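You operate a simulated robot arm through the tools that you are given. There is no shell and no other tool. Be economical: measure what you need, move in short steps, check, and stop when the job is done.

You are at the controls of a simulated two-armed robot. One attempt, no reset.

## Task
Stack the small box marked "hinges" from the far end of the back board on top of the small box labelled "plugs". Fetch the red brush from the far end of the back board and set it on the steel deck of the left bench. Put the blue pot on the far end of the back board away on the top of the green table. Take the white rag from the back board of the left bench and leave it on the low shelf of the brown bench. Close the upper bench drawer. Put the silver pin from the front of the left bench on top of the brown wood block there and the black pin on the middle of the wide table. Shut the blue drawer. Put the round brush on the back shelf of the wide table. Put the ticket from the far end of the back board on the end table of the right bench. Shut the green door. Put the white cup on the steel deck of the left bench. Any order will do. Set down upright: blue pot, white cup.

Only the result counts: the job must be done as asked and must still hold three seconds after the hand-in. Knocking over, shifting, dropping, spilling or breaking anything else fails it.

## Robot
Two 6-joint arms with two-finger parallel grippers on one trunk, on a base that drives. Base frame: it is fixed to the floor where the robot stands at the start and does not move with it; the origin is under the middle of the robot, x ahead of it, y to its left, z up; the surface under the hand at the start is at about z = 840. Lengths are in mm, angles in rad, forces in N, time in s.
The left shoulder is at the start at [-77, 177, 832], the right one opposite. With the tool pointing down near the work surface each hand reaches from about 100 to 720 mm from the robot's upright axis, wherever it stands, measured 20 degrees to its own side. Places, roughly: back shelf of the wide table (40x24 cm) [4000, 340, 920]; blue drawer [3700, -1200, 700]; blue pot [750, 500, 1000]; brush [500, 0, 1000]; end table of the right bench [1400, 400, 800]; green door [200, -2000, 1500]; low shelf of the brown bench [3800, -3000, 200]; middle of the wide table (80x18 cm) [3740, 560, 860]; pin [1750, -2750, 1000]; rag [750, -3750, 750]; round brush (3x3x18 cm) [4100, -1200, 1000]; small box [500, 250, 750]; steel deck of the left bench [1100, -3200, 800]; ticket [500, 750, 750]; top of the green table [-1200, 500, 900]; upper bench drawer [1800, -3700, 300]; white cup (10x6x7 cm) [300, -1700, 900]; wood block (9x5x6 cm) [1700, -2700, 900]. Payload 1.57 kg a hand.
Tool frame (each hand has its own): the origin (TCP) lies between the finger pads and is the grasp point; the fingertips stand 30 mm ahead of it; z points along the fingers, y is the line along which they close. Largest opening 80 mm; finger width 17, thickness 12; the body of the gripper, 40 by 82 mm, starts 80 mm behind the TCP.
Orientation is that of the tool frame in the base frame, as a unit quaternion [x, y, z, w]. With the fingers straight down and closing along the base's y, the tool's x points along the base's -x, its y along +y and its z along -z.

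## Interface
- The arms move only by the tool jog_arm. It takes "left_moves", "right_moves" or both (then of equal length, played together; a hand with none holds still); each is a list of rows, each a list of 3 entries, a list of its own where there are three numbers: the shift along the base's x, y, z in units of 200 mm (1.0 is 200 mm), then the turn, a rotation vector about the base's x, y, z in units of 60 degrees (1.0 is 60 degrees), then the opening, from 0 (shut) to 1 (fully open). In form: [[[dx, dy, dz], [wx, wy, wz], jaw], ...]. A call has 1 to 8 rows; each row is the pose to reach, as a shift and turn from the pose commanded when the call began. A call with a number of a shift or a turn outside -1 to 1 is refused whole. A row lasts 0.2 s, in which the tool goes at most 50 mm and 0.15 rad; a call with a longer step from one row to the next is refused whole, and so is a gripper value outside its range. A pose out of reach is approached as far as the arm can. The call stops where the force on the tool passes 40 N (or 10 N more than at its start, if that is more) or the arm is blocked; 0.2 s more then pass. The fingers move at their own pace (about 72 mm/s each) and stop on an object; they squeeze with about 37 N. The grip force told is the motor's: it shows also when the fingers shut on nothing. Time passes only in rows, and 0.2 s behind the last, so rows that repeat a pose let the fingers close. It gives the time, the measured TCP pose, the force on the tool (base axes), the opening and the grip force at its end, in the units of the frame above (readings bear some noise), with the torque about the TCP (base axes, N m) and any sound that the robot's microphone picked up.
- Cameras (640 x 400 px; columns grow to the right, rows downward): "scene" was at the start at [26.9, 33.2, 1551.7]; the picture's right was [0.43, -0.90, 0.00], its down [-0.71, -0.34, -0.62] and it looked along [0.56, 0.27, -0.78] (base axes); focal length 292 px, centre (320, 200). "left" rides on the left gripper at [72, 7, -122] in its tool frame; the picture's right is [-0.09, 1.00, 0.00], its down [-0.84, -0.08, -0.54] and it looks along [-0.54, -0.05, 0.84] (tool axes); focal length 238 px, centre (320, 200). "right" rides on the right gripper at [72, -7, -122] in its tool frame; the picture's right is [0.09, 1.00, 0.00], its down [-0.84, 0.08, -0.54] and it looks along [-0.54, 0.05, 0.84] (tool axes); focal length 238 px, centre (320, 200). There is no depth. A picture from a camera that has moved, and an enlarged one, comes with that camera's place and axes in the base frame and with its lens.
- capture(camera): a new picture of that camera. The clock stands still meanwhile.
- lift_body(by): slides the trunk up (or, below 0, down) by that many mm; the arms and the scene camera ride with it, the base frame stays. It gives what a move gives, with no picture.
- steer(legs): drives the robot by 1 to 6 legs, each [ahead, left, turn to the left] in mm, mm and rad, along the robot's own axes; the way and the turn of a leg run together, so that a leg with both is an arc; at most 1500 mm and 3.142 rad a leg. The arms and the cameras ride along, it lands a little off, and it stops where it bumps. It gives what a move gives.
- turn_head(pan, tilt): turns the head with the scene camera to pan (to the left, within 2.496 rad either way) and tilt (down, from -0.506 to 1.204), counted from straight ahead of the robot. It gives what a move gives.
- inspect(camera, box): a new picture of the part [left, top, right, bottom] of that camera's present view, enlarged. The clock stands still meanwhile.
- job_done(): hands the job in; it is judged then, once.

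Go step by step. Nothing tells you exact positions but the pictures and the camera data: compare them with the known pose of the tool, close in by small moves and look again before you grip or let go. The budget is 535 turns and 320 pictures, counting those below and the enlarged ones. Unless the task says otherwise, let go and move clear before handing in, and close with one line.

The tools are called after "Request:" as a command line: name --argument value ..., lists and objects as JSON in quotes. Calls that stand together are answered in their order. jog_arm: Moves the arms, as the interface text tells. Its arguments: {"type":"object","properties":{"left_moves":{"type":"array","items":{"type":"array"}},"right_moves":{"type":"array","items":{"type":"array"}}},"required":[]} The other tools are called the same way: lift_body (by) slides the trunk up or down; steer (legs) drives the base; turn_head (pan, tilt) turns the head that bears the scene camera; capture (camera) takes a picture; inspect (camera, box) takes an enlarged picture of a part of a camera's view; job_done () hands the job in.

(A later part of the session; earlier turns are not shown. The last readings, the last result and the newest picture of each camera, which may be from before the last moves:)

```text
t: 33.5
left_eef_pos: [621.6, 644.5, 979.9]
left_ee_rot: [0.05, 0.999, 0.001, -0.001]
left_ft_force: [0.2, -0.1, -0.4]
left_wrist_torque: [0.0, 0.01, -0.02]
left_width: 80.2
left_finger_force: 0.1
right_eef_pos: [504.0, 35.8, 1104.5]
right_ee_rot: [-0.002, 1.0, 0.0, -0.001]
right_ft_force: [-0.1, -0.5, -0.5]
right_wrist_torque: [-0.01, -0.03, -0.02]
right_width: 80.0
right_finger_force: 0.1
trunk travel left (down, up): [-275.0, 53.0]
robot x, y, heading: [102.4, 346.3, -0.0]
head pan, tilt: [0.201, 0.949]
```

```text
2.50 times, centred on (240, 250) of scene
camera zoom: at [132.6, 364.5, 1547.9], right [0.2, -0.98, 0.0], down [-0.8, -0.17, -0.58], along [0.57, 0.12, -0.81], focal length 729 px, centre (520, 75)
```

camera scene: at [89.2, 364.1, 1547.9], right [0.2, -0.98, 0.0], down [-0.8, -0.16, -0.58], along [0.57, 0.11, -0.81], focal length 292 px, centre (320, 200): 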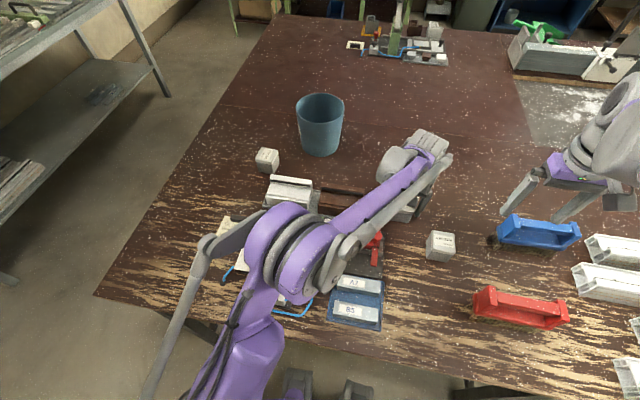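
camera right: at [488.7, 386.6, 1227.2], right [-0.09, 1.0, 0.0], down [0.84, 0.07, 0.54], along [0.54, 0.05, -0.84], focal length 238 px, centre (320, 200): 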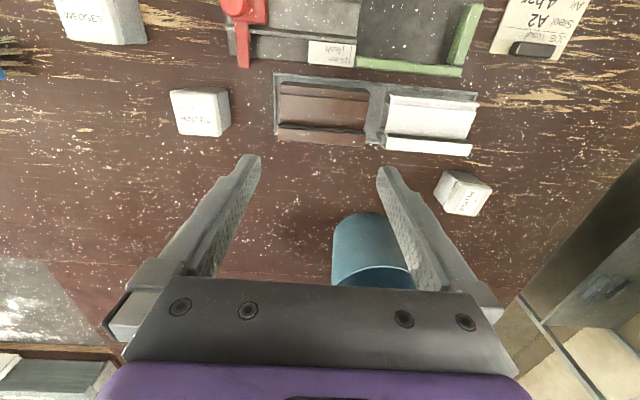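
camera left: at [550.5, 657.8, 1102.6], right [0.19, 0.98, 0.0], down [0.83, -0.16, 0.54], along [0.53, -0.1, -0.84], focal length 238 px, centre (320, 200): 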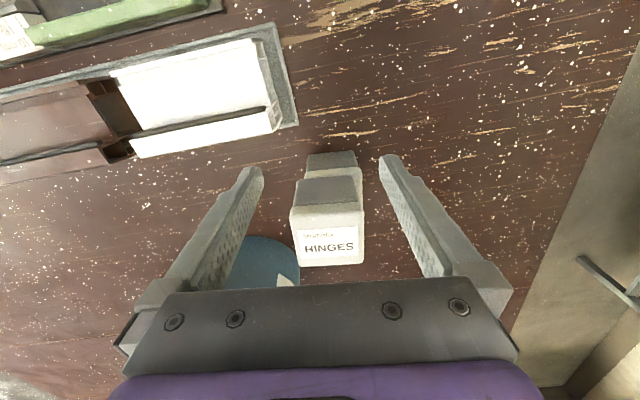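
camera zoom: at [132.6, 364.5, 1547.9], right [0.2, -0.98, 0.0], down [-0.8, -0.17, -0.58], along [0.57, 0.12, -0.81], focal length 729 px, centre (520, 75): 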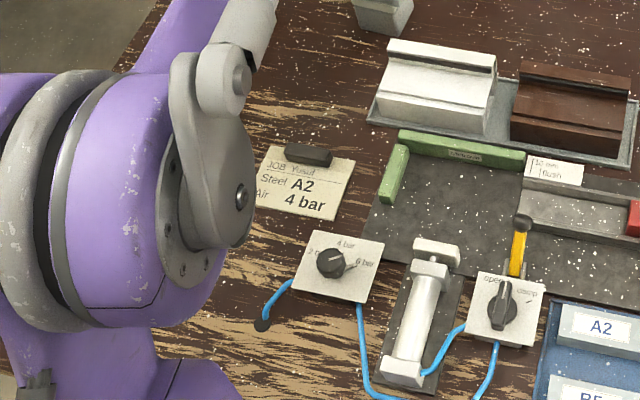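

Request:
jog_arm --left_moves '[[[-0.2, 0, 0.0], [0, 0, 0.1], 1], [[-0.4, 0.02, 0], [0, 0, 0.1], 1], [[-0.6, 0.04, 0], [0, 0, 0.1], 1], [[-0.8, 0.05, 0], [0, 0, 0.1], 1], [[-1, 0.05, 0], [0, 0, 0.1], 1]]'

Request:
capture --camera "left"

```text
t: 34.7
left_eef_pos: [421.3, 657.9, 980.5]
left_ee_rot: [-0.002, 1.0, 0.0, 0.0]
left_ft_force: [0.1, -0.5, -0.1]
left_wrist_torque: [0.0, -0.02, 0.01]
left_width: 79.9
left_finger_force: 0.1
right_eef_pos: [502.7, 34.8, 1104.8]
right_ee_rot: [-0.003, 1.0, 0.001, 0.0]
right_ft_force: [0.3, 0.1, 0.1]
right_wrist_torque: [-0.01, 0.0, 0.07]
right_width: 80.2
right_finger_force: 0.1
trunk travel left (down, up): [-275.0, 53.0]
robot x, y, heading: [98.4, 349.9, 0.003]
head pan, tilt: [0.201, 0.949]
```

```text
285 pictures are left
camera left: at [348.9, 662.6, 1102.2], right [0.09, 1.0, 0.0], down [0.84, -0.07, 0.54], along [0.54, -0.05, -0.84], focal length 238 px, centre (320, 200)
```

left: 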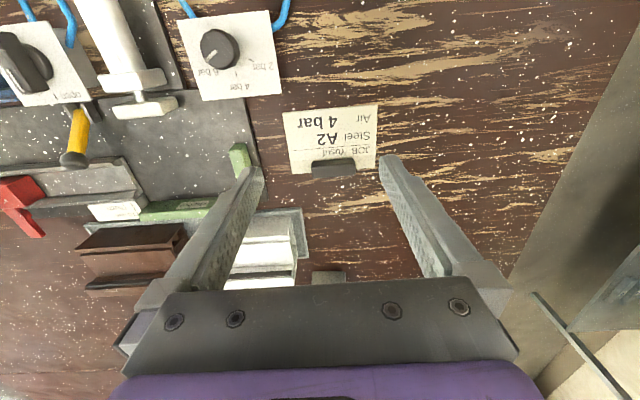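

The clip of the ticket is at about [467, 667], lying along y. I'll turn the left gripper 90° to close along x.

Request:
jog_arm --left_moves '[[[0.03, 0, 0], [0, 0, -0.14], 1], [[0.06, 0.01, 0], [0, 0, -0.28], 1], [[0.09, 0.02, 0], [0, 0, -0.42], 1], [[0.12, 0.03, 0], [0, 0, -0.56], 1], [[0.15, 0.04, 0], [0, 0, -0.7], 1], [[0.2, 0.045, 0], [0, 0, -0.84], 1], [[0.23, 0.045, 0], [0, 0, -0.98], 1]]'

Request:
jog_arm --left_moves '[[[0, 0, 0], [0, 0, -0.14], 1], [[0, 0, 0], [0, 0, -0.28], 1], [[0, 0, 0], [0, 0, -0.42], 1], [[0, 0, 0], [0, 0, -0.5], 1]]'

Request:
capture --camera "left"

```text
t: 36.3
left_eef_pos: [468.0, 665.4, 980.7]
left_ee_rot: [0.489, 0.872, 0.001, 0.0]
left_ft_force: [1.0, -1.2, 0.0]
left_wrist_torque: [-0.01, 0.02, -0.01]
left_width: 80.2
left_finger_force: 0.0
right_eef_pos: [504.7, 35.7, 1104.5]
right_ee_rot: [-0.003, 1.0, 0.0, 0.0]
right_ft_force: [-0.9, 0.4, 0.0]
right_wrist_torque: [-0.02, 0.0, -0.02]
right_width: 79.9
right_finger_force: 0.1
trunk travel left (down, up): [-275.0, 53.0]
robot x, y, heading: [101.1, 347.6, 0.008]
head pan, tilt: [0.201, 0.949]
```

```text
t: 37.3
left_eef_pos: [467.6, 665.8, 980.0]
left_ee_rot: [0.698, 0.716, 0.001, 0.001]
left_ft_force: [0.1, -0.5, 0.6]
left_wrist_torque: [0.05, 0.0, 0.02]
left_width: 80.3
left_finger_force: 0.1
right_eef_pos: [503.1, 35.5, 1105.3]
right_ee_rot: [-0.003, 1.0, 0.0, 0.0]
right_ft_force: [-0.3, 0.4, 0.0]
right_wrist_torque: [0.02, 0.03, 0.01]
right_width: 80.2
right_finger_force: 0.1
trunk travel left (down, up): [-275.0, 53.0]
robot x, y, heading: [100.9, 352.3, 0.005]
head pan, tilt: [0.201, 0.949]
```

```text
284 pictures are left
camera left: at [472.9, 737.1, 1102.2], right [1.0, -0.07, 0.0], down [-0.06, -0.84, 0.54], along [-0.04, -0.54, -0.84], focal length 238 px, centre (320, 200)
```

left: 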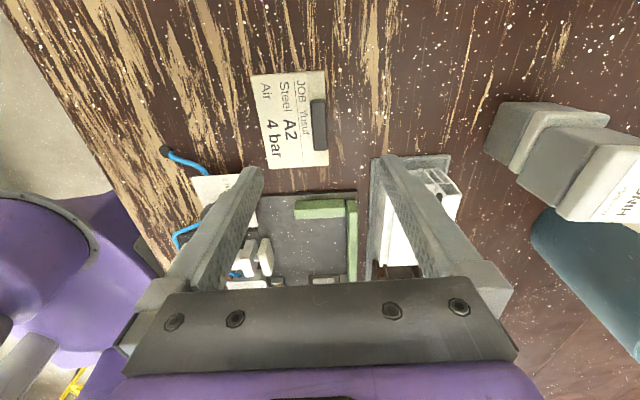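

Request:
jog_arm --left_moves '[[[0, 0.01, -0.2], [0, 0, 0], 1], [[0, 0.01, -0.4], [0, 0, 0], 0.8], [[0, 0.01, -0.5], [0, 0, 0], 0.6], [[0, 0.01, -0.525], [0, 0, 0], 0.5], [[0, 0.01, -0.525], [0, 0, 0], 0.5]]'

Request:
capture --camera "left"

```text
t: 38.5
left_eef_pos: [469.2, 668.4, 874.4]
left_ee_rot: [0.698, 0.716, 0.001, 0.0]
left_ft_force: [1.0, -0.1, -0.2]
left_wrist_torque: [0.01, 0.02, 0.03]
left_width: 40.1
left_finger_force: 0.1
right_eef_pos: [503.5, 35.5, 1104.5]
right_ee_rot: [-0.003, 1.0, 0.0, 0.001]
right_ft_force: [-0.2, 0.1, 0.7]
right_wrist_torque: [-0.02, 0.0, 0.0]
right_width: 80.1
right_finger_force: 0.1
trunk travel left (down, up): [-275.0, 53.0]
robot x, y, heading: [99.9, 350.5, 0.007]
head pan, tilt: [0.201, 0.949]
```

```text
283 pictures are left
camera left: at [473.8, 739.1, 995.6], right [1.0, -0.07, 0.0], down [-0.06, -0.84, 0.54], along [-0.03, -0.54, -0.84], focal length 238 px, centre (320, 200)
```

left: 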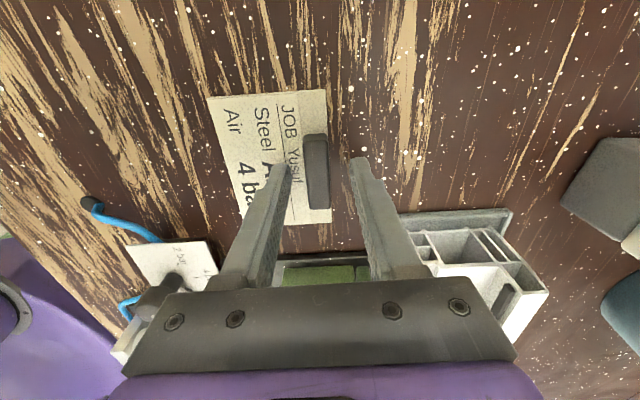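

Request:
jog_arm --left_moves '[[[0, 0, -0.015], [0, 0, 0], 0.5], [[0, 0, -0.015], [0, 0, 0], 0.2], [[0, 0, -0.015], [0, 0, 0], 0.05], [[0, 0, -0.015], [0, 0, 0], 0.05], [[0, 0, -0.015], [0, 0, 0], 0.05]]'

Request:
capture --camera "left"

```text
t: 39.7
left_eef_pos: [469.8, 667.7, 872.1]
left_ee_rot: [0.698, 0.716, 0.001, 0.0]
left_ft_force: [0.9, 2.2, 26.0]
left_wrist_torque: [0.07, 0.21, -0.06]
left_width: 23.8
left_finger_force: 11.3
right_eef_pos: [503.2, 34.4, 1105.3]
right_ee_rot: [-0.003, 1.0, 0.001, 0.001]
right_ft_force: [-0.5, -0.5, 0.1]
right_wrist_torque: [0.0, 0.0, 0.05]
right_width: 80.3
right_finger_force: 0.1
trunk travel left (down, up): [-275.0, 53.0]
robot x, y, heading: [99.4, 349.7, 0.004]
head pan, tilt: [0.201, 0.949]
```

```text
282 pictures are left
camera left: at [473.6, 738.8, 994.3], right [1.0, -0.07, 0.0], down [-0.06, -0.84, 0.54], along [-0.03, -0.54, -0.84], focal length 238 px, centre (320, 200)
```

left: 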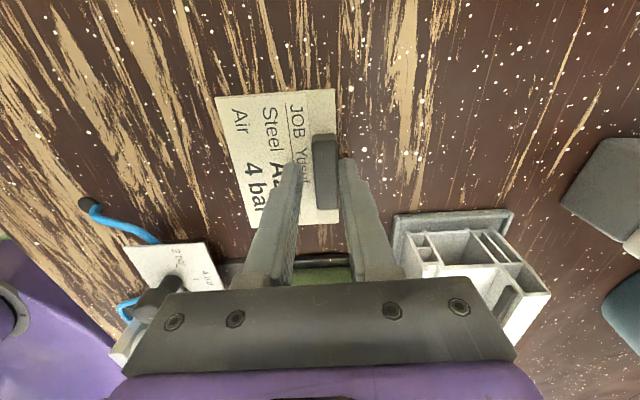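

Tips are pressing the card; raise ~3 mm and finish closing.

Request:
jog_arm --left_moves '[[[0.005, 0, 0.015], [0, 0, 0], 0.2], [[0.005, 0, 0.015], [0, 0, 0], 0.05], [[0.005, 0, 0.015], [0, 0, 0], 0.05], [[0.005, 0, 0.015], [0, 0, 0], 0.05]]'

Request:
capture --camera "left"

```text
t: 40.7
left_eef_pos: [470.7, 668.9, 872.7]
left_ee_rot: [0.698, 0.716, 0.001, 0.001]
left_ft_force: [-1.2, 0.2, -0.2]
left_wrist_torque: [-0.01, 0.02, -0.02]
left_width: 14.8
left_finger_force: 31.8
right_eef_pos: [503.8, 36.0, 1105.6]
right_ee_rot: [-0.002, 1.0, 0.0, 0.0]
right_ft_force: [0.0, 0.8, -0.4]
right_wrist_torque: [0.0, -0.01, -0.02]
right_width: 80.3
right_finger_force: 0.0
trunk travel left (down, up): [-275.0, 53.0]
robot x, y, heading: [102.5, 352.2, 0.003]
head pan, tilt: [0.201, 0.949]
```

```text
281 pictures are left
camera left: at [474.5, 739.5, 996.3], right [1.0, -0.07, 0.0], down [-0.06, -0.84, 0.54], along [-0.03, -0.54, -0.84], focal length 238 px, centre (320, 200)
```

left: 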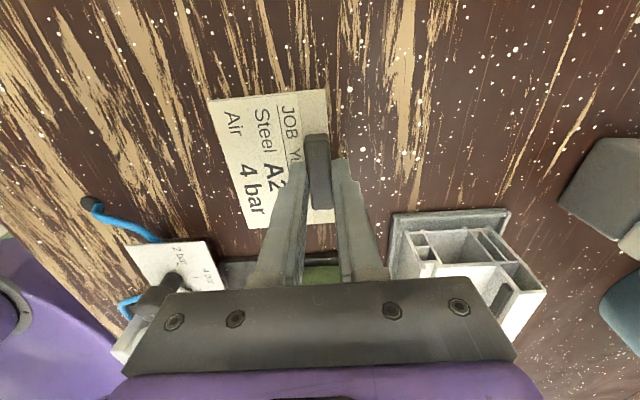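

Gripped at 14.8 mm. Lift and verify.

Request:
jog_arm --left_moves '[[[0, 0, 0.05], [0, 0, 0], 0], [[0, 0, 0.2], [0, 0, 0], 0], [[0, 0, 0.4], [0, 0, 0], 0], [[0, 0, 0.6], [0, 0, 0], 0], [[0, 0, 0.8], [0, 0, 0], 0], [[0, 0, 1], [0, 0, 0], 0]]'

Request:
capture --camera "left"

```text
t: 42.1
left_eef_pos: [469.8, 667.5, 1076.6]
left_ee_rot: [0.698, 0.716, 0.0, 0.0]
left_ft_force: [-0.5, -0.4, -0.2]
left_wrist_torque: [-0.01, -0.01, -0.01]
left_width: 14.6
left_finger_force: 30.7
right_eef_pos: [503.4, 35.4, 1104.4]
right_ee_rot: [-0.003, 1.0, 0.0, 0.0]
right_ft_force: [0.4, -0.7, -0.6]
right_wrist_torque: [-0.03, -0.02, 0.01]
right_width: 79.8
right_finger_force: 0.0
trunk travel left (down, up): [-275.0, 53.0]
robot x, y, heading: [103.6, 349.4, 0.004]
head pan, tilt: [0.201, 0.949]
```

```text
280 pictures are left
camera left: at [474.1, 738.7, 1198.2], right [1.0, -0.07, 0.0], down [-0.06, -0.84, 0.54], along [-0.03, -0.54, -0.84], focal length 238 px, centre (320, 200)
```

left: 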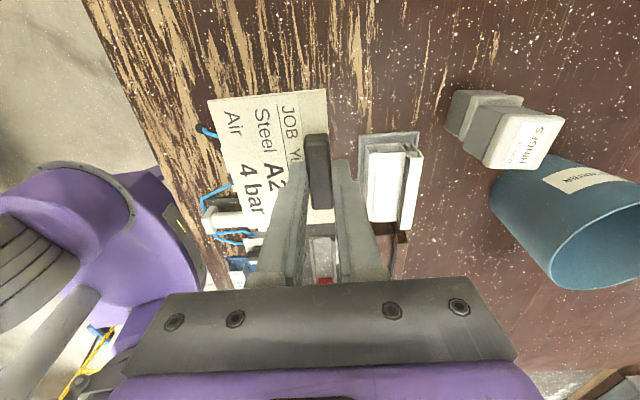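

Ticket held. Now the right hand toward the red brush; look.

Request:
jog_arm --right_moves '[[[-0.2, -0.1, 0], [0, 0, 0], 1], [[-0.4, -0.2, 0], [0, 0, 0], 1], [[-0.6, -0.25, -0.1], [0, 0, 0], 1], [[-0.8, -0.25, -0.2], [0, 0, 0], 1]]'

Request:
capture --camera "right"

Request:
inspect --camera "scene" --box '[400, 200, 640, 350]'

```text
t: 43.1
left_eef_pos: [468.7, 668.7, 1075.9]
left_ee_rot: [0.697, 0.717, 0.001, 0.0]
left_ft_force: [-0.2, 0.3, 0.7]
left_wrist_torque: [-0.02, -0.03, -0.03]
left_width: 14.6
left_finger_force: 30.9
right_eef_pos: [340.7, -14.5, 1064.5]
right_ee_rot: [-0.003, 1.0, 0.001, 0.001]
right_ft_force: [0.2, -0.3, -0.7]
right_wrist_torque: [-0.01, -0.04, -0.02]
right_width: 79.9
right_finger_force: 0.1
trunk travel left (down, up): [-275.0, 53.0]
robot x, y, heading: [104.4, 348.6, 0.008]
head pan, tilt: [0.201, 0.949]
```

```text
279 pictures are left
camera right: at [268.8, -22.2, 1185.6], right [-0.1, 1.0, 0.0], down [0.84, 0.08, 0.54], along [0.54, 0.05, -0.84], focal length 238 px, centre (320, 200)
```

right: 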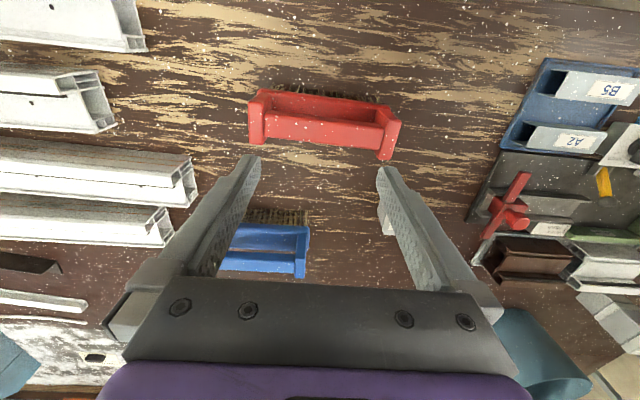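

```text
2.67 times, centred on (520, 275) of scene
camera zoom: at [130.6, 365.1, 1547.9], right [0.2, -0.98, 0.0], down [-0.8, -0.17, -0.58], along [0.57, 0.12, -0.81], focal length 777 px, centre (-213, 0)
```

zoom: 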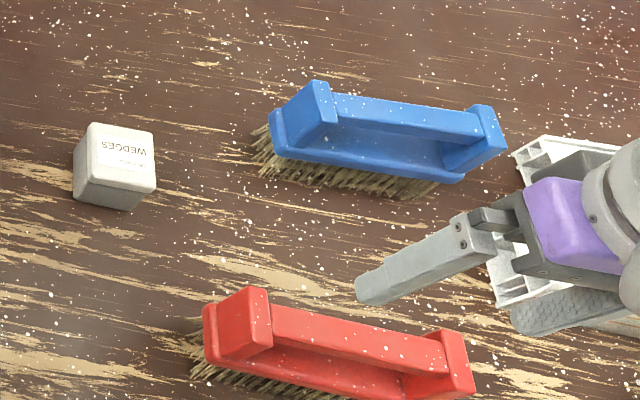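

The brush is a bridge handle along y; I need to close along x on its top bar. Turning the right gripper 90°.

Request:
jog_arm --right_moves '[[[0.01, 0, 0], [0, 0, 0.14], 1], [[0.02, 0.01, 0], [0, 0, 0.28], 1], [[0.03, 0.02, 0], [0, 0, 0.42], 1], [[0.04, 0.02, 0], [0, 0, 0.56], 1], [[0.05, 0.02, 0], [0, 0, 0.7], 1], [[0.05, 0.02, 0], [0, 0, 0.84], 1], [[0.05, 0.02, 0], [0, 0, 0.98], 1]]'

Request:
jog_arm --right_moves '[[[0, 0, 0], [0, 0, 0.14], 1], [[0, 0, 0], [0, 0, 0.28], 1], [[0, 0, 0], [0, 0, 0.42], 1], [[0, 0, 0], [0, 0, 0.52], 1]]'

Request:
capture --camera "right"

```text
t: 44.7
left_eef_pos: [469.5, 668.3, 1076.2]
left_ee_rot: [0.698, 0.716, 0.001, 0.001]
left_ft_force: [-0.1, 0.4, -1.5]
left_wrist_torque: [0.02, 0.01, -0.01]
left_width: 14.7
left_finger_force: 31.0
right_eef_pos: [355.3, -11.1, 1065.4]
right_ee_rot: [-0.494, 0.87, 0.0, -0.001]
right_ft_force: [-0.3, 0.0, -0.8]
right_wrist_torque: [-0.02, 0.0, 0.0]
right_width: 80.2
right_finger_force: 0.1
trunk travel left (down, up): [-275.0, 53.0]
robot x, y, heading: [101.7, 347.6, 0.008]
head pan, tilt: [0.201, 0.949]
```

```text
t: 45.7
left_eef_pos: [470.2, 667.6, 1075.2]
left_ee_rot: [0.698, 0.716, 0.001, 0.001]
left_ft_force: [-0.2, 0.4, -0.5]
left_wrist_torque: [0.02, 0.02, -0.01]
left_width: 14.5
left_finger_force: 30.7
right_eef_pos: [354.7, -10.5, 1064.2]
right_ee_rot: [0.709, -0.705, 0.0, -0.001]
right_ft_force: [0.6, -1.1, -0.1]
right_wrist_torque: [-0.01, 0.0, 0.0]
right_width: 79.9
right_finger_force: 0.1
trunk travel left (down, up): [-275.0, 53.0]
robot x, y, heading: [100.3, 344.9, 0.004]
head pan, tilt: [0.201, 0.949]
```

```text
277 pictures are left
camera right: at [361.8, -82.5, 1186.1], right [-1.0, -0.1, 0.0], down [-0.08, 0.84, 0.54], along [-0.05, 0.54, -0.84], focal length 238 px, centre (320, 200)
```

right: 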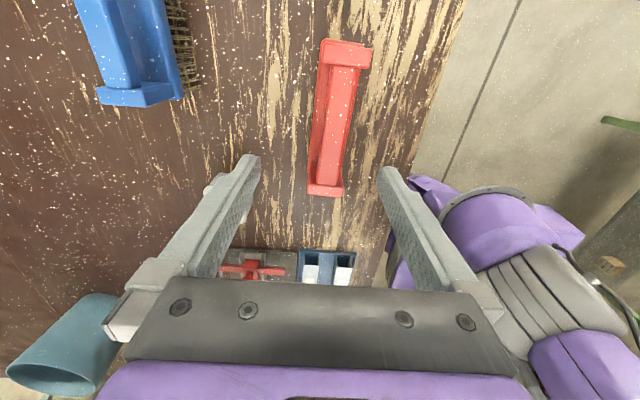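

Triangulating the handle bar: about [342, -13], top near z≈950. Descend to z≈960 and check.

Request:
jog_arm --right_moves '[[[-0.06, -0.01, -0.15], [0, 0, 0], 1], [[-0.06, -0.01, -0.35], [0, 0, 0], 1], [[-0.06, -0.01, -0.47], [0, 0, 0], 1], [[-0.06, -0.01, -0.47], [0, 0, 0], 1]]'

Request:
capture --camera "right"

Request:
inspect --camera "scene" --box '[440, 220, 640, 370]'

```text
t: 46.7
left_eef_pos: [469.2, 667.8, 1074.6]
left_ee_rot: [0.697, 0.717, 0.0, 0.001]
left_ft_force: [-0.6, 0.2, 0.4]
left_wrist_torque: [-0.03, 0.03, 0.03]
left_width: 14.7
left_finger_force: 30.7
right_eef_pos: [342.5, -12.0, 970.6]
right_ee_rot: [0.709, -0.705, 0.0, 0.0]
right_ft_force: [0.8, -0.3, 0.1]
right_wrist_torque: [0.01, 0.02, 0.02]
right_width: 79.9
right_finger_force: 0.1
trunk travel left (down, up): [-275.0, 53.0]
robot x, y, heading: [103.2, 348.5, 0.008]
head pan, tilt: [0.201, 0.949]
```

```text
276 pictures are left
camera right: at [349.7, -84.8, 1092.4], right [-1.0, -0.1, 0.0], down [-0.08, 0.84, 0.54], along [-0.05, 0.54, -0.84], focal length 238 px, centre (320, 200)
```

right: 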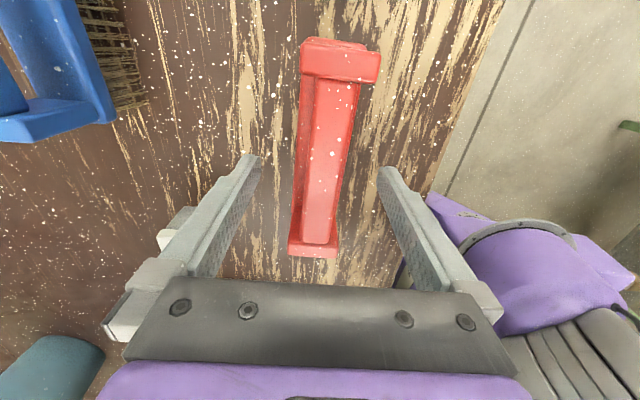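

```text
2.67 times, centred on (540, 295) of scene
camera zoom: at [132.0, 364.5, 1547.9], right [0.2, -0.98, 0.0], down [-0.8, -0.17, -0.58], along [0.57, 0.12, -0.81], focal length 777 px, centre (-267, -53)
```

zoom: 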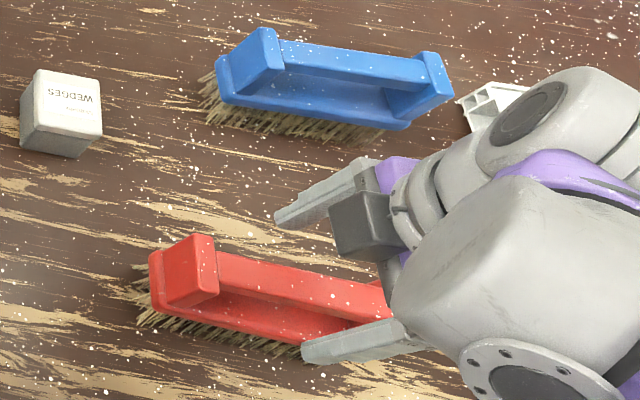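

Bar is about 10 mm toward -x of the tool axis. Adjust and go lower.

Request:
jog_arm --right_moves '[[[-0.05, 0.03, 0], [0, 0, 0], 1], [[-0.05, 0.03, -0.1], [0, 0, 0], 1], [[-0.05, 0.03, -0.18], [0, 0, 0], 1], [[-0.05, 0.03, -0.18], [0, 0, 0], 1]]'

Request:
capture --camera "right"

Request:
inspect --camera "scene" --box '[440, 220, 640, 370]'

```text
t: 47.7
left_eef_pos: [470.4, 668.3, 1075.4]
left_ee_rot: [0.697, 0.717, 0.001, 0.0]
left_ft_force: [0.6, 0.3, 1.0]
left_wrist_torque: [0.02, 0.02, 0.0]
left_width: 14.6
left_finger_force: 30.7
right_eef_pos: [331.6, -5.3, 935.1]
right_ee_rot: [0.709, -0.705, 0.0, 0.001]
right_ft_force: [-0.1, -0.2, 0.6]
right_wrist_torque: [0.01, 0.01, -0.02]
right_width: 80.1
right_finger_force: 0.1
trunk travel left (down, up): [-275.0, 53.0]
robot x, y, heading: [104.7, 347.5, 0.002]
head pan, tilt: [0.201, 0.949]
```

```text
274 pictures are left
camera right: at [338.8, -77.3, 1056.1], right [-1.0, -0.1, 0.0], down [-0.08, 0.84, 0.54], along [-0.05, 0.54, -0.84], focal length 238 px, centre (320, 200)
```

right: 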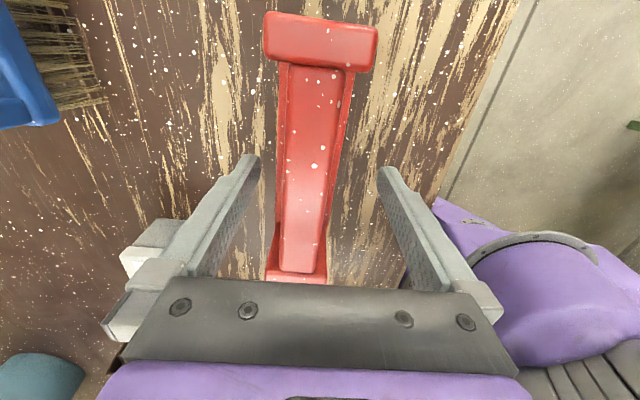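

```text
2.67 times, centred on (540, 295) of scene
camera zoom: at [132.0, 364.5, 1547.9], right [0.2, -0.98, 0.0], down [-0.8, -0.17, -0.58], along [0.57, 0.12, -0.81], focal length 777 px, centre (-267, -53)
```

zoom: 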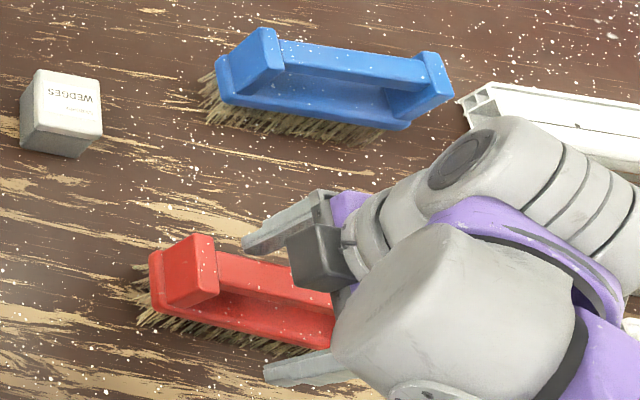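

Request:
jog_arm --right_moves '[[[0.025, -0.01, -0.05], [0, 0, 0], 1], [[0.025, -0.01, -0.1], [0, 0, 0], 1], [[0.025, -0.01, -0.1], [0, 0, 0], 0.6], [[0.025, -0.01, -0.1], [0, 0, 0], 0.4], [[0.025, -0.01, -0.1], [0, 0, 0], 0.2], [[0.025, -0.01, -0.1], [0, 0, 0], 0.1]]'

Request:
capture --camera "right"

```text
t: 49.1
left_eef_pos: [470.8, 667.0, 1076.1]
left_ee_rot: [0.698, 0.716, 0.001, 0.001]
left_ft_force: [0.8, -0.2, 0.0]
left_wrist_torque: [-0.03, 0.01, 0.02]
left_width: 14.6
left_finger_force: 31.0
right_eef_pos: [336.9, -6.2, 914.9]
right_ee_rot: [0.709, -0.705, -0.001, 0.0]
right_ft_force: [-0.2, -0.8, -0.7]
right_wrist_torque: [0.02, 0.02, 0.02]
right_width: 45.5
right_finger_force: 36.9
trunk travel left (down, up): [-275.0, 53.0]
robot x, y, heading: [103.5, 351.5, 0.004]
head pan, tilt: [0.201, 0.949]
```

```text
272 pictures are left
camera right: at [344.5, -79.0, 1036.6], right [-1.0, -0.1, 0.0], down [-0.08, 0.84, 0.54], along [-0.05, 0.54, -0.84], focal length 238 px, centre (320, 200)
```

right: 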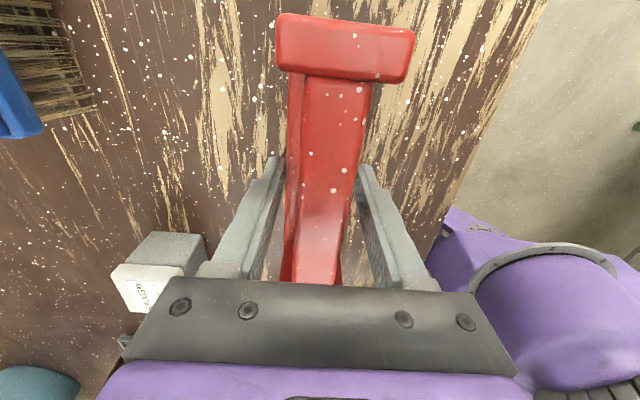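

Gripped at 45 mm. Lift and check hold.

Request:
jog_arm --right_moves '[[[0, 0, 0.05], [0, 0, 0], 0.1], [[0, 0, 0.15], [0, 0, 0], 0.1], [[0, 0, 0.35], [0, 0, 0], 0.1], [[0, 0, 0.55], [0, 0, 0], 0.1], [[0, 0, 0.75], [0, 0, 0], 0.1], [[0, 0, 0.95], [0, 0, 0], 0.1]]'

Request:
capture --camera "right"

Request:
inspect --camera "scene" --box '[440, 200, 640, 350]'

```text
t: 50.5
left_eef_pos: [471.3, 668.0, 1075.1]
left_ee_rot: [0.698, 0.716, 0.001, 0.001]
left_ft_force: [-0.4, 0.3, -0.9]
left_wrist_torque: [-0.01, 0.0, -0.03]
left_width: 14.7
left_finger_force: 30.6
right_eef_pos: [335.0, -8.8, 1107.0]
right_ee_rot: [0.71, -0.705, 0.0, 0.0]
right_ft_force: [1.0, 1.0, -2.3]
right_wrist_torque: [0.0, -0.01, -0.01]
right_width: 45.2
right_finger_force: 37.1
trunk travel left (down, up): [-275.0, 53.0]
robot x, y, heading: [102.4, 350.0, 0.007]
head pan, tilt: [0.201, 0.949]
```

```text
271 pictures are left
camera right: at [342.3, -82.1, 1228.5], right [-1.0, -0.1, 0.0], down [-0.08, 0.84, 0.54], along [-0.05, 0.54, -0.84], focal length 238 px, centre (320, 200)
```

right: 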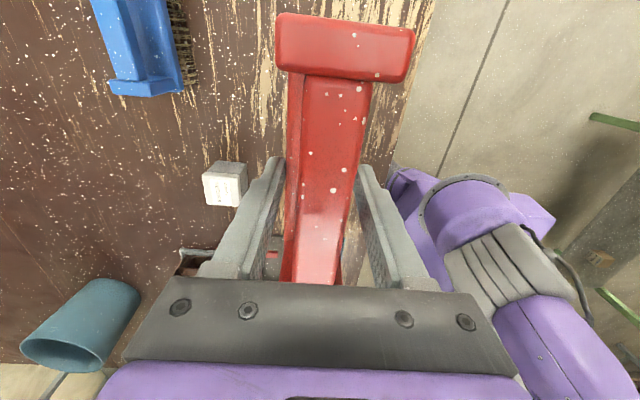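

```text
2.67 times, centred on (540, 275) of scene
camera zoom: at [132.1, 364.6, 1547.9], right [0.2, -0.98, 0.0], down [-0.8, -0.17, -0.58], along [0.57, 0.12, -0.81], focal length 777 px, centre (-267, 0)
```

zoom: 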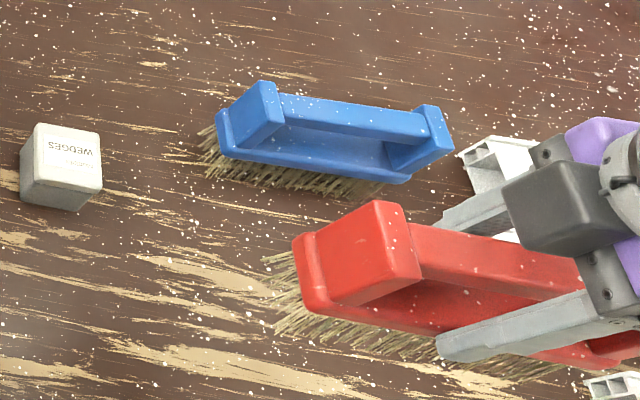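

Brush and ticket held. Drive back, around to the left side of the table, facing it.

Request:
steer --legs '[[-350, 0, 0], [0, 1000, 0], [0, 0, -1.571], [0, 1400, 0]]'

Request:
turn_head --pan 0.0 --tilt 0.75

Request:
capture --camera "scene"

```text
t: 77.2
left_eef_pos: [1463.6, 1003.2, 1076.2]
left_ee_rot: [1.0, 0.03, 0.001, 0.0]
left_ft_force: [-0.9, 0.2, 0.2]
left_wrist_torque: [-0.02, 0.01, 0.01]
left_width: 14.9
left_finger_force: 30.8
right_eef_pos: [782.2, 1114.4, 1107.1]
right_ee_rot: [-0.02, 1.0, 0.0, -0.001]
right_ft_force: [0.1, 0.3, -2.8]
right_wrist_torque: [-0.02, 0.01, -0.01]
right_width: 45.3
right_finger_force: 37.1
trunk travel left (down, up): [-275.0, 53.0]
robot x, y, heading: [1133.8, 1360.9, -1.531]
head pan, tilt: [0.201, 0.949]
```

```text
t: 77.9
left_eef_pos: [1464.5, 1002.2, 1076.2]
left_ee_rot: [1.0, 0.031, 0.0, 0.002]
left_ft_force: [-0.7, 1.0, 0.0]
left_wrist_torque: [0.01, 0.02, 0.01]
left_width: 14.6
left_finger_force: 30.6
right_eef_pos: [782.1, 1114.7, 1105.6]
right_ee_rot: [-0.02, 1.0, 0.0, 0.0]
right_ft_force: [-0.8, 0.1, -2.3]
right_wrist_torque: [0.01, 0.0, 0.0]
right_width: 45.5
right_finger_force: 36.8
trunk travel left (down, up): [-275.0, 53.0]
robot x, y, heading: [1128.2, 1359.4, -1.531]
head pan, tilt: [0.0, 0.75]
```

```text
269 pictures are left
camera scene: at [1134.0, 1319.1, 1563.4], right [-1.0, -0.04, 0.0], down [-0.03, 0.68, -0.73], along [0.03, -0.73, -0.68], focal length 292 px, centre (320, 200)
```

scene: 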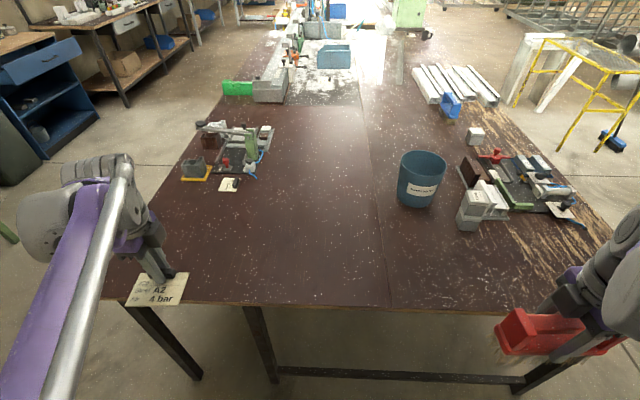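

The end table panel (x≳970) is empty around [1330, 700]. Move 120 mm closer, then bring the ticket there.

Request:
steer --legs '[[120, 0, -0.04]]'

Request:
jog_arm --left_moves '[[[-0.1, -0.2, 0], [0, 0, 0], 0], [[-0.2, -0.4, 0], [0, 0, 0], 0], [[-0.3, -0.6, 0], [0, 0, 0], 0], [[-0.35, -0.75, 0], [0, 0, 0], 0], [[-0.35, -0.75, -0.2], [0, 0, 0], 0], [[-0.35, -0.75, -0.4], [0, 0, 0], 0], [[-0.35, -0.75, -0.6], [0, 0, 0], 0]]'

Request:
capture --camera "left"

Request:
capture --camera "scene"

```text
t: 79.1
left_eef_pos: [1453.7, 869.2, 1076.2]
left_ee_rot: [1.0, 0.012, 0.001, 0.0]
left_ft_force: [0.7, -0.1, -0.3]
left_wrist_torque: [-0.01, -0.01, 0.01]
left_width: 14.8
left_finger_force: 31.0
right_eef_pos: [775.4, 1005.7, 1105.4]
right_ee_rot: [0.0, 1.0, 0.0, 0.001]
right_ft_force: [-0.7, 0.0, -1.9]
right_wrist_torque: [-0.01, 0.0, 0.02]
right_width: 45.1
right_finger_force: 36.8
trunk travel left (down, up): [-275.0, 53.0]
robot x, y, heading: [1134.1, 1236.0, -1.57]
head pan, tilt: [0.0, 0.75]
```

```text
t: 80.7
left_eef_pos: [1380.7, 719.3, 956.0]
left_ee_rot: [1.0, 0.012, 0.0, 0.0]
left_ft_force: [-0.9, -0.4, -0.8]
left_wrist_torque: [-0.01, 0.02, -0.02]
left_width: 14.9
left_finger_force: 30.4
right_eef_pos: [776.0, 1004.6, 1106.0]
right_ee_rot: [-0.001, 1.0, -0.001, 0.0]
right_ft_force: [0.2, -0.6, -2.1]
right_wrist_torque: [0.02, -0.01, 0.01]
right_width: 45.3
right_finger_force: 37.0
trunk travel left (down, up): [-275.0, 53.0]
robot x, y, heading: [1132.8, 1236.9, -1.573]
head pan, tilt: [0.0, 0.75]
```

```text
268 pictures are left
camera left: at [1453.3, 714.2, 1077.7], right [-0.07, -1.0, 0.0], down [-0.84, 0.06, 0.54], along [-0.54, 0.04, -0.84], focal length 238 px, centre (320, 200)
```

left: 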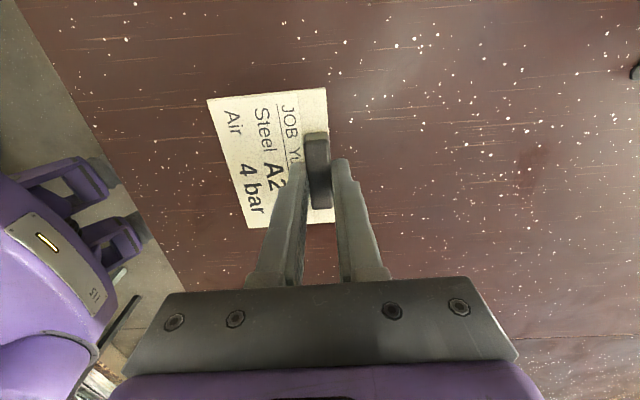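

```text
267 pictures are left
camera scene: at [1135.0, 1196.1, 1563.4], right [-1.0, 0.0, 0.0], down [0.0, 0.68, -0.73], along [0.0, -0.73, -0.68], focal length 292 px, centre (320, 200)
```

scene: 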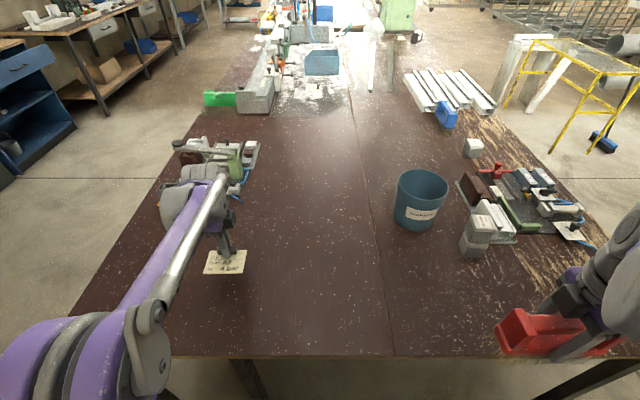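

Request:
jog_arm --left_moves '[[[0, 0, -0.2], [0, 0, 0], 0], [[0, 0, -0.35], [0, 0, 0], 0], [[0, 0, -0.4], [0, 0, 0], 0], [[0, 0, -0.41], [0, 0, 0], 0]]'

Request:
capture --camera "left"

```text
t: 81.7
left_eef_pos: [1383.7, 721.5, 873.0]
left_ee_rot: [1.0, 0.012, 0.002, 0.001]
left_ft_force: [0.5, -0.7, 12.6]
left_wrist_torque: [0.13, 0.12, 0.01]
left_width: 14.8
left_finger_force: 31.1
right_eef_pos: [774.7, 1006.4, 1106.3]
right_ee_rot: [-0.001, 1.0, 0.0, 0.0]
right_ft_force: [-0.2, 0.8, -2.2]
right_wrist_torque: [0.01, -0.02, -0.03]
right_width: 45.2
right_finger_force: 36.9
trunk travel left (down, up): [-275.0, 53.0]
robot x, y, heading: [1132.4, 1235.3, -1.568]
head pan, tilt: [0.0, 0.75]
```

```text
266 pictures are left
camera left: at [1455.0, 716.2, 995.0], right [-0.07, -1.0, 0.0], down [-0.84, 0.06, 0.54], along [-0.54, 0.04, -0.84], focal length 238 px, centre (320, 200)
```

left: 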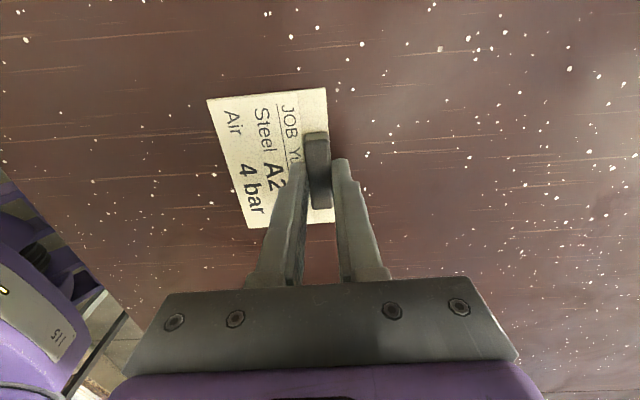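

Seated (12 N contact). Release and rise.

Request:
jog_arm --left_moves '[[[0, 0, 0.01], [0, 0, 0], 0.3], [[0, 0, 0.01], [0, 0, 0], 0.5], [[0, 0, 0.02], [0, 0, 0], 0.6], [[0, 0, 0.15], [0, 0, 0], 0.6], [[0, 0, 0.35], [0, 0, 0], 0.6], [[0, 0, 0.55], [0, 0, 0], 0.8], [[0, 0, 0.75], [0, 0, 0], 1], [[0, 0, 0.95], [0, 0, 0], 1]]'

Request:
capture --camera "left"

```text
t: 83.5
left_eef_pos: [1379.7, 721.9, 1062.5]
left_ee_rot: [1.0, 0.012, 0.001, 0.001]
left_ft_force: [0.0, 0.2, -0.3]
left_wrist_torque: [0.02, -0.03, 0.01]
left_width: 80.0
left_finger_force: 0.0
right_eef_pos: [774.6, 1006.3, 1106.8]
right_ee_rot: [-0.001, 1.0, 0.001, 0.001]
right_ft_force: [0.0, 0.0, -1.0]
right_wrist_torque: [0.0, -0.01, -0.01]
right_width: 45.2
right_finger_force: 37.0
trunk travel left (down, up): [-275.0, 53.0]
robot x, y, heading: [1138.4, 1235.9, -1.568]
head pan, tilt: [0.0, 0.75]
```

```text
265 pictures are left
camera left: at [1451.3, 715.7, 1185.2], right [-0.07, -1.0, 0.0], down [-0.84, 0.06, 0.54], along [-0.54, 0.04, -0.84], focal length 238 px, centre (320, 200)
```

left: 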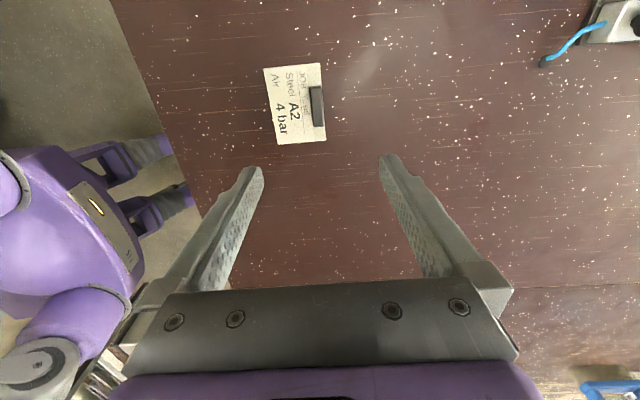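

Ticket lies on the end table. Next the pot: strafe right so its near rim lies ahead of the left arm.

Request:
steer --legs '[[0, -355, 0]]'

Request:
capture --camera "scene"

Request:
capture --camera "left"

```text
t: 87.2
left_eef_pos: [1030.5, 721.0, 1062.2]
left_ee_rot: [1.0, 0.012, -0.001, 0.001]
left_ft_force: [0.7, 0.1, 0.0]
left_wrist_torque: [0.0, 0.02, -0.02]
left_width: 80.2
left_finger_force: 0.0
right_eef_pos: [426.8, 1005.1, 1106.8]
right_ee_rot: [-0.001, 1.0, 0.0, 0.0]
right_ft_force: [-0.3, 0.8, -1.9]
right_wrist_torque: [-0.01, -0.01, -0.01]
right_width: 45.5
right_finger_force: 36.7
trunk travel left (down, up): [-275.0, 53.0]
robot x, y, heading: [787.4, 1236.8, -1.575]
head pan, tilt: [0.0, 0.75]
```

```text
264 pictures are left
camera scene: at [785.6, 1196.1, 1563.4], right [-1.0, 0.0, 0.0], down [0.0, 0.68, -0.73], along [0.0, -0.73, -0.68], focal length 292 px, centre (320, 200)
```

scene: 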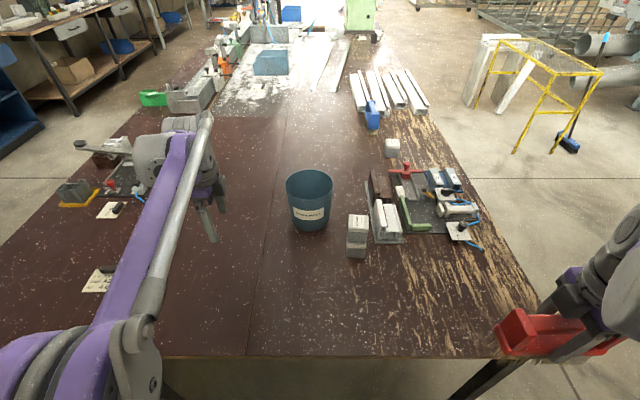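

```text
263 pictures are left
camera left: at [1102.7, 715.1, 1184.6], right [-0.07, -1.0, 0.0], down [-0.84, 0.06, 0.54], along [-0.54, 0.04, -0.84], focal length 238 px, centre (320, 200)
```

left: 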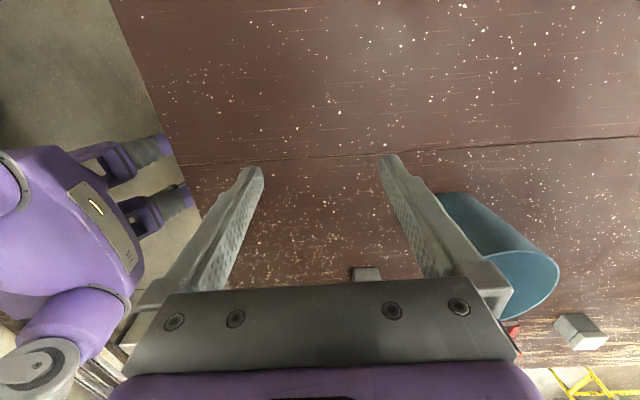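

Pot centre about [822, 500], near rim at y≈570. Bring the left hand (closing along y) above the near rim.

Request:
jog_arm --left_moves '[[[-0.15, -0.15, 0.1], [0, 0, 0], 1], [[-0.3, -0.3, 0.1], [0, 0, 0], 1], [[-0.45, -0.45, 0.1], [0, 0, 0], 1], [[-0.6, -0.6, 0.1], [0, 0, 0], 1], [[-0.75, -0.73, 0.1], [0, 0, 0], 1], [[-0.9, -0.73, 0.1], [0, 0, 0], 1]]'

Request:
capture --camera "left"

Request:
inspect --camera "scene" --box '[220, 110, 420, 270]'

```text
t: 88.6
left_eef_pos: [854.0, 614.2, 1061.3]
left_ee_rot: [1.0, 0.013, 0.0, 0.0]
left_ft_force: [0.4, -0.3, -0.2]
left_wrist_torque: [0.04, -0.02, -0.02]
left_width: 80.0
left_finger_force: 0.0
left hand out of reach, approached as far as the arm can: row 4, 5, 6
right_eef_pos: [425.0, 1005.4, 1106.2]
right_ee_rot: [-0.001, 1.0, 0.0, 0.001]
right_ft_force: [0.1, -0.1, -2.4]
right_wrist_torque: [0.0, -0.06, -0.01]
right_width: 45.4
right_finger_force: 36.4
trunk travel left (down, up): [-275.0, 53.0]
robot x, y, heading: [784.5, 1235.4, -1.572]
head pan, tilt: [0.0, 0.75]
```

```text
262 pictures are left
camera left: at [926.0, 609.1, 1182.7], right [-0.07, -1.0, 0.0], down [-0.84, 0.06, 0.54], along [-0.54, 0.04, -0.84], focal length 238 px, centre (320, 200)
```

left: 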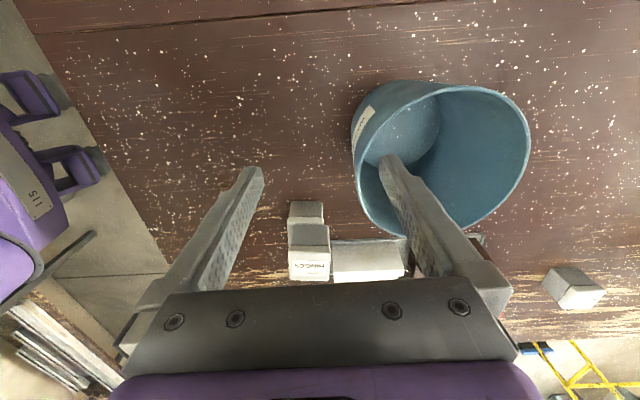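

```text
2.50 times, centred on (320, 190) of scene
camera zoom: at [784.0, 1196.0, 1563.4], right [-1.0, 0.0, 0.0], down [0.0, 0.68, -0.73], along [0.0, -0.73, -0.68], focal length 729 px, centre (320, 225)
```

zoom: 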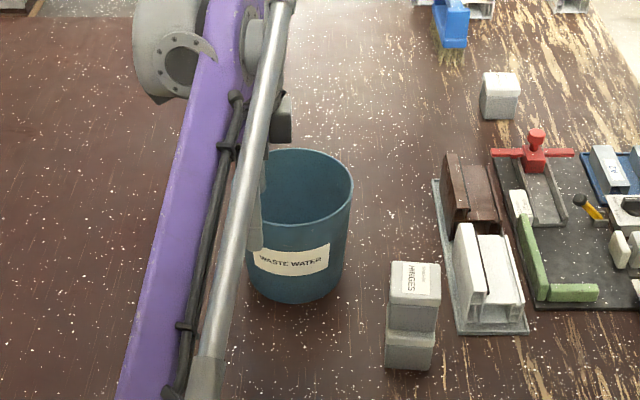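

Out of reach by ~50 mm; roll 90 mm ahead with the hand above the rim height.

Request:
steer --legs '[[90, 0, 0]]'

Request:
jog_arm --left_moves '[[[-0.1, 0.1, 0.0], [0, 0, 0], 1], [[-0.14, 0.24, 0], [0, 0, 0], 1]]'

Request:
capture --camera "left"

Request:
inspect --camera "scene" --box '[220, 110, 420, 270]'

```text
t: 89.7
left_eef_pos: [857.1, 527.4, 1060.5]
left_ee_rot: [1.0, 0.011, -0.001, 0.0]
left_ft_force: [1.1, 0.4, -0.5]
left_wrist_torque: [0.01, 0.02, 0.0]
left_width: 80.0
left_finger_force: 0.1
right_eef_pos: [426.2, 917.7, 1106.6]
right_ee_rot: [-0.002, 1.0, 0.0, 0.0]
right_ft_force: [0.8, -0.6, -3.0]
right_wrist_torque: [0.01, -0.02, 0.01]
right_width: 45.1
right_finger_force: 36.6
trunk travel left (down, up): [-275.0, 53.0]
robot x, y, heading: [787.4, 1150.6, -1.571]
head pan, tilt: [0.0, 0.75]
```

```text
t: 90.2
left_eef_pos: [826.9, 575.3, 1059.8]
left_ee_rot: [1.0, 0.012, 0.0, 0.001]
left_ft_force: [-0.4, -0.7, 0.1]
left_wrist_torque: [-0.03, 0.03, 0.01]
left_width: 80.0
left_finger_force: 0.1
right_eef_pos: [427.1, 918.3, 1105.9]
right_ee_rot: [-0.001, 1.0, 0.0, 0.0]
right_ft_force: [-0.2, 0.1, -2.3]
right_wrist_torque: [0.0, -0.01, 0.0]
right_width: 45.4
right_finger_force: 37.3
trunk travel left (down, up): [-275.0, 53.0]
robot x, y, heading: [783.7, 1150.7, -1.576]
head pan, tilt: [0.0, 0.75]
```

```text
260 pictures are left
camera left: at [898.7, 569.8, 1182.5], right [-0.07, -1.0, 0.0], down [-0.84, 0.06, 0.54], along [-0.54, 0.04, -0.84], focal length 238 px, centre (320, 200)
```

left: 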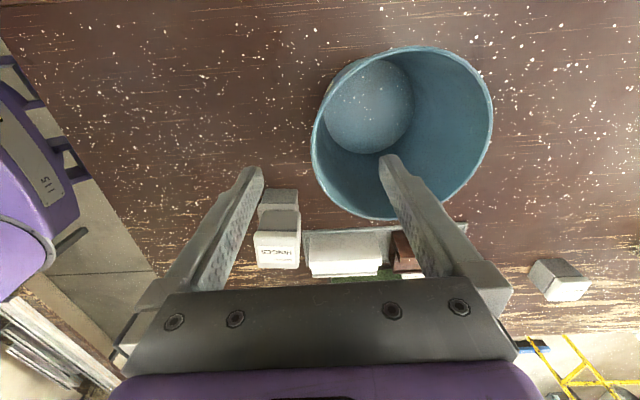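

```text
2.50 times, centred on (320, 190) of scene
camera zoom: at [786.1, 1109.7, 1563.4], right [-1.0, 0.0, 0.0], down [0.0, 0.68, -0.73], along [0.0, -0.73, -0.68], focal length 729 px, centre (320, 225)
```

zoom: 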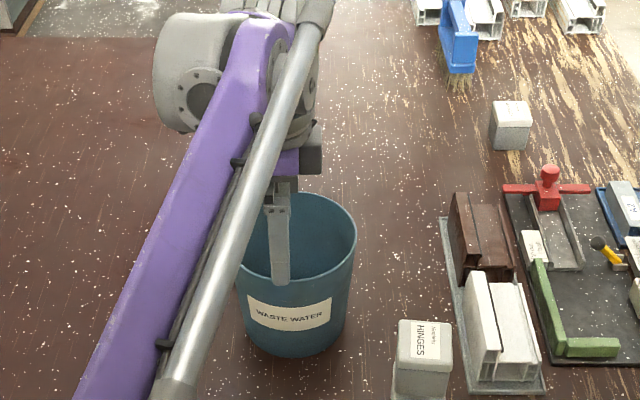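

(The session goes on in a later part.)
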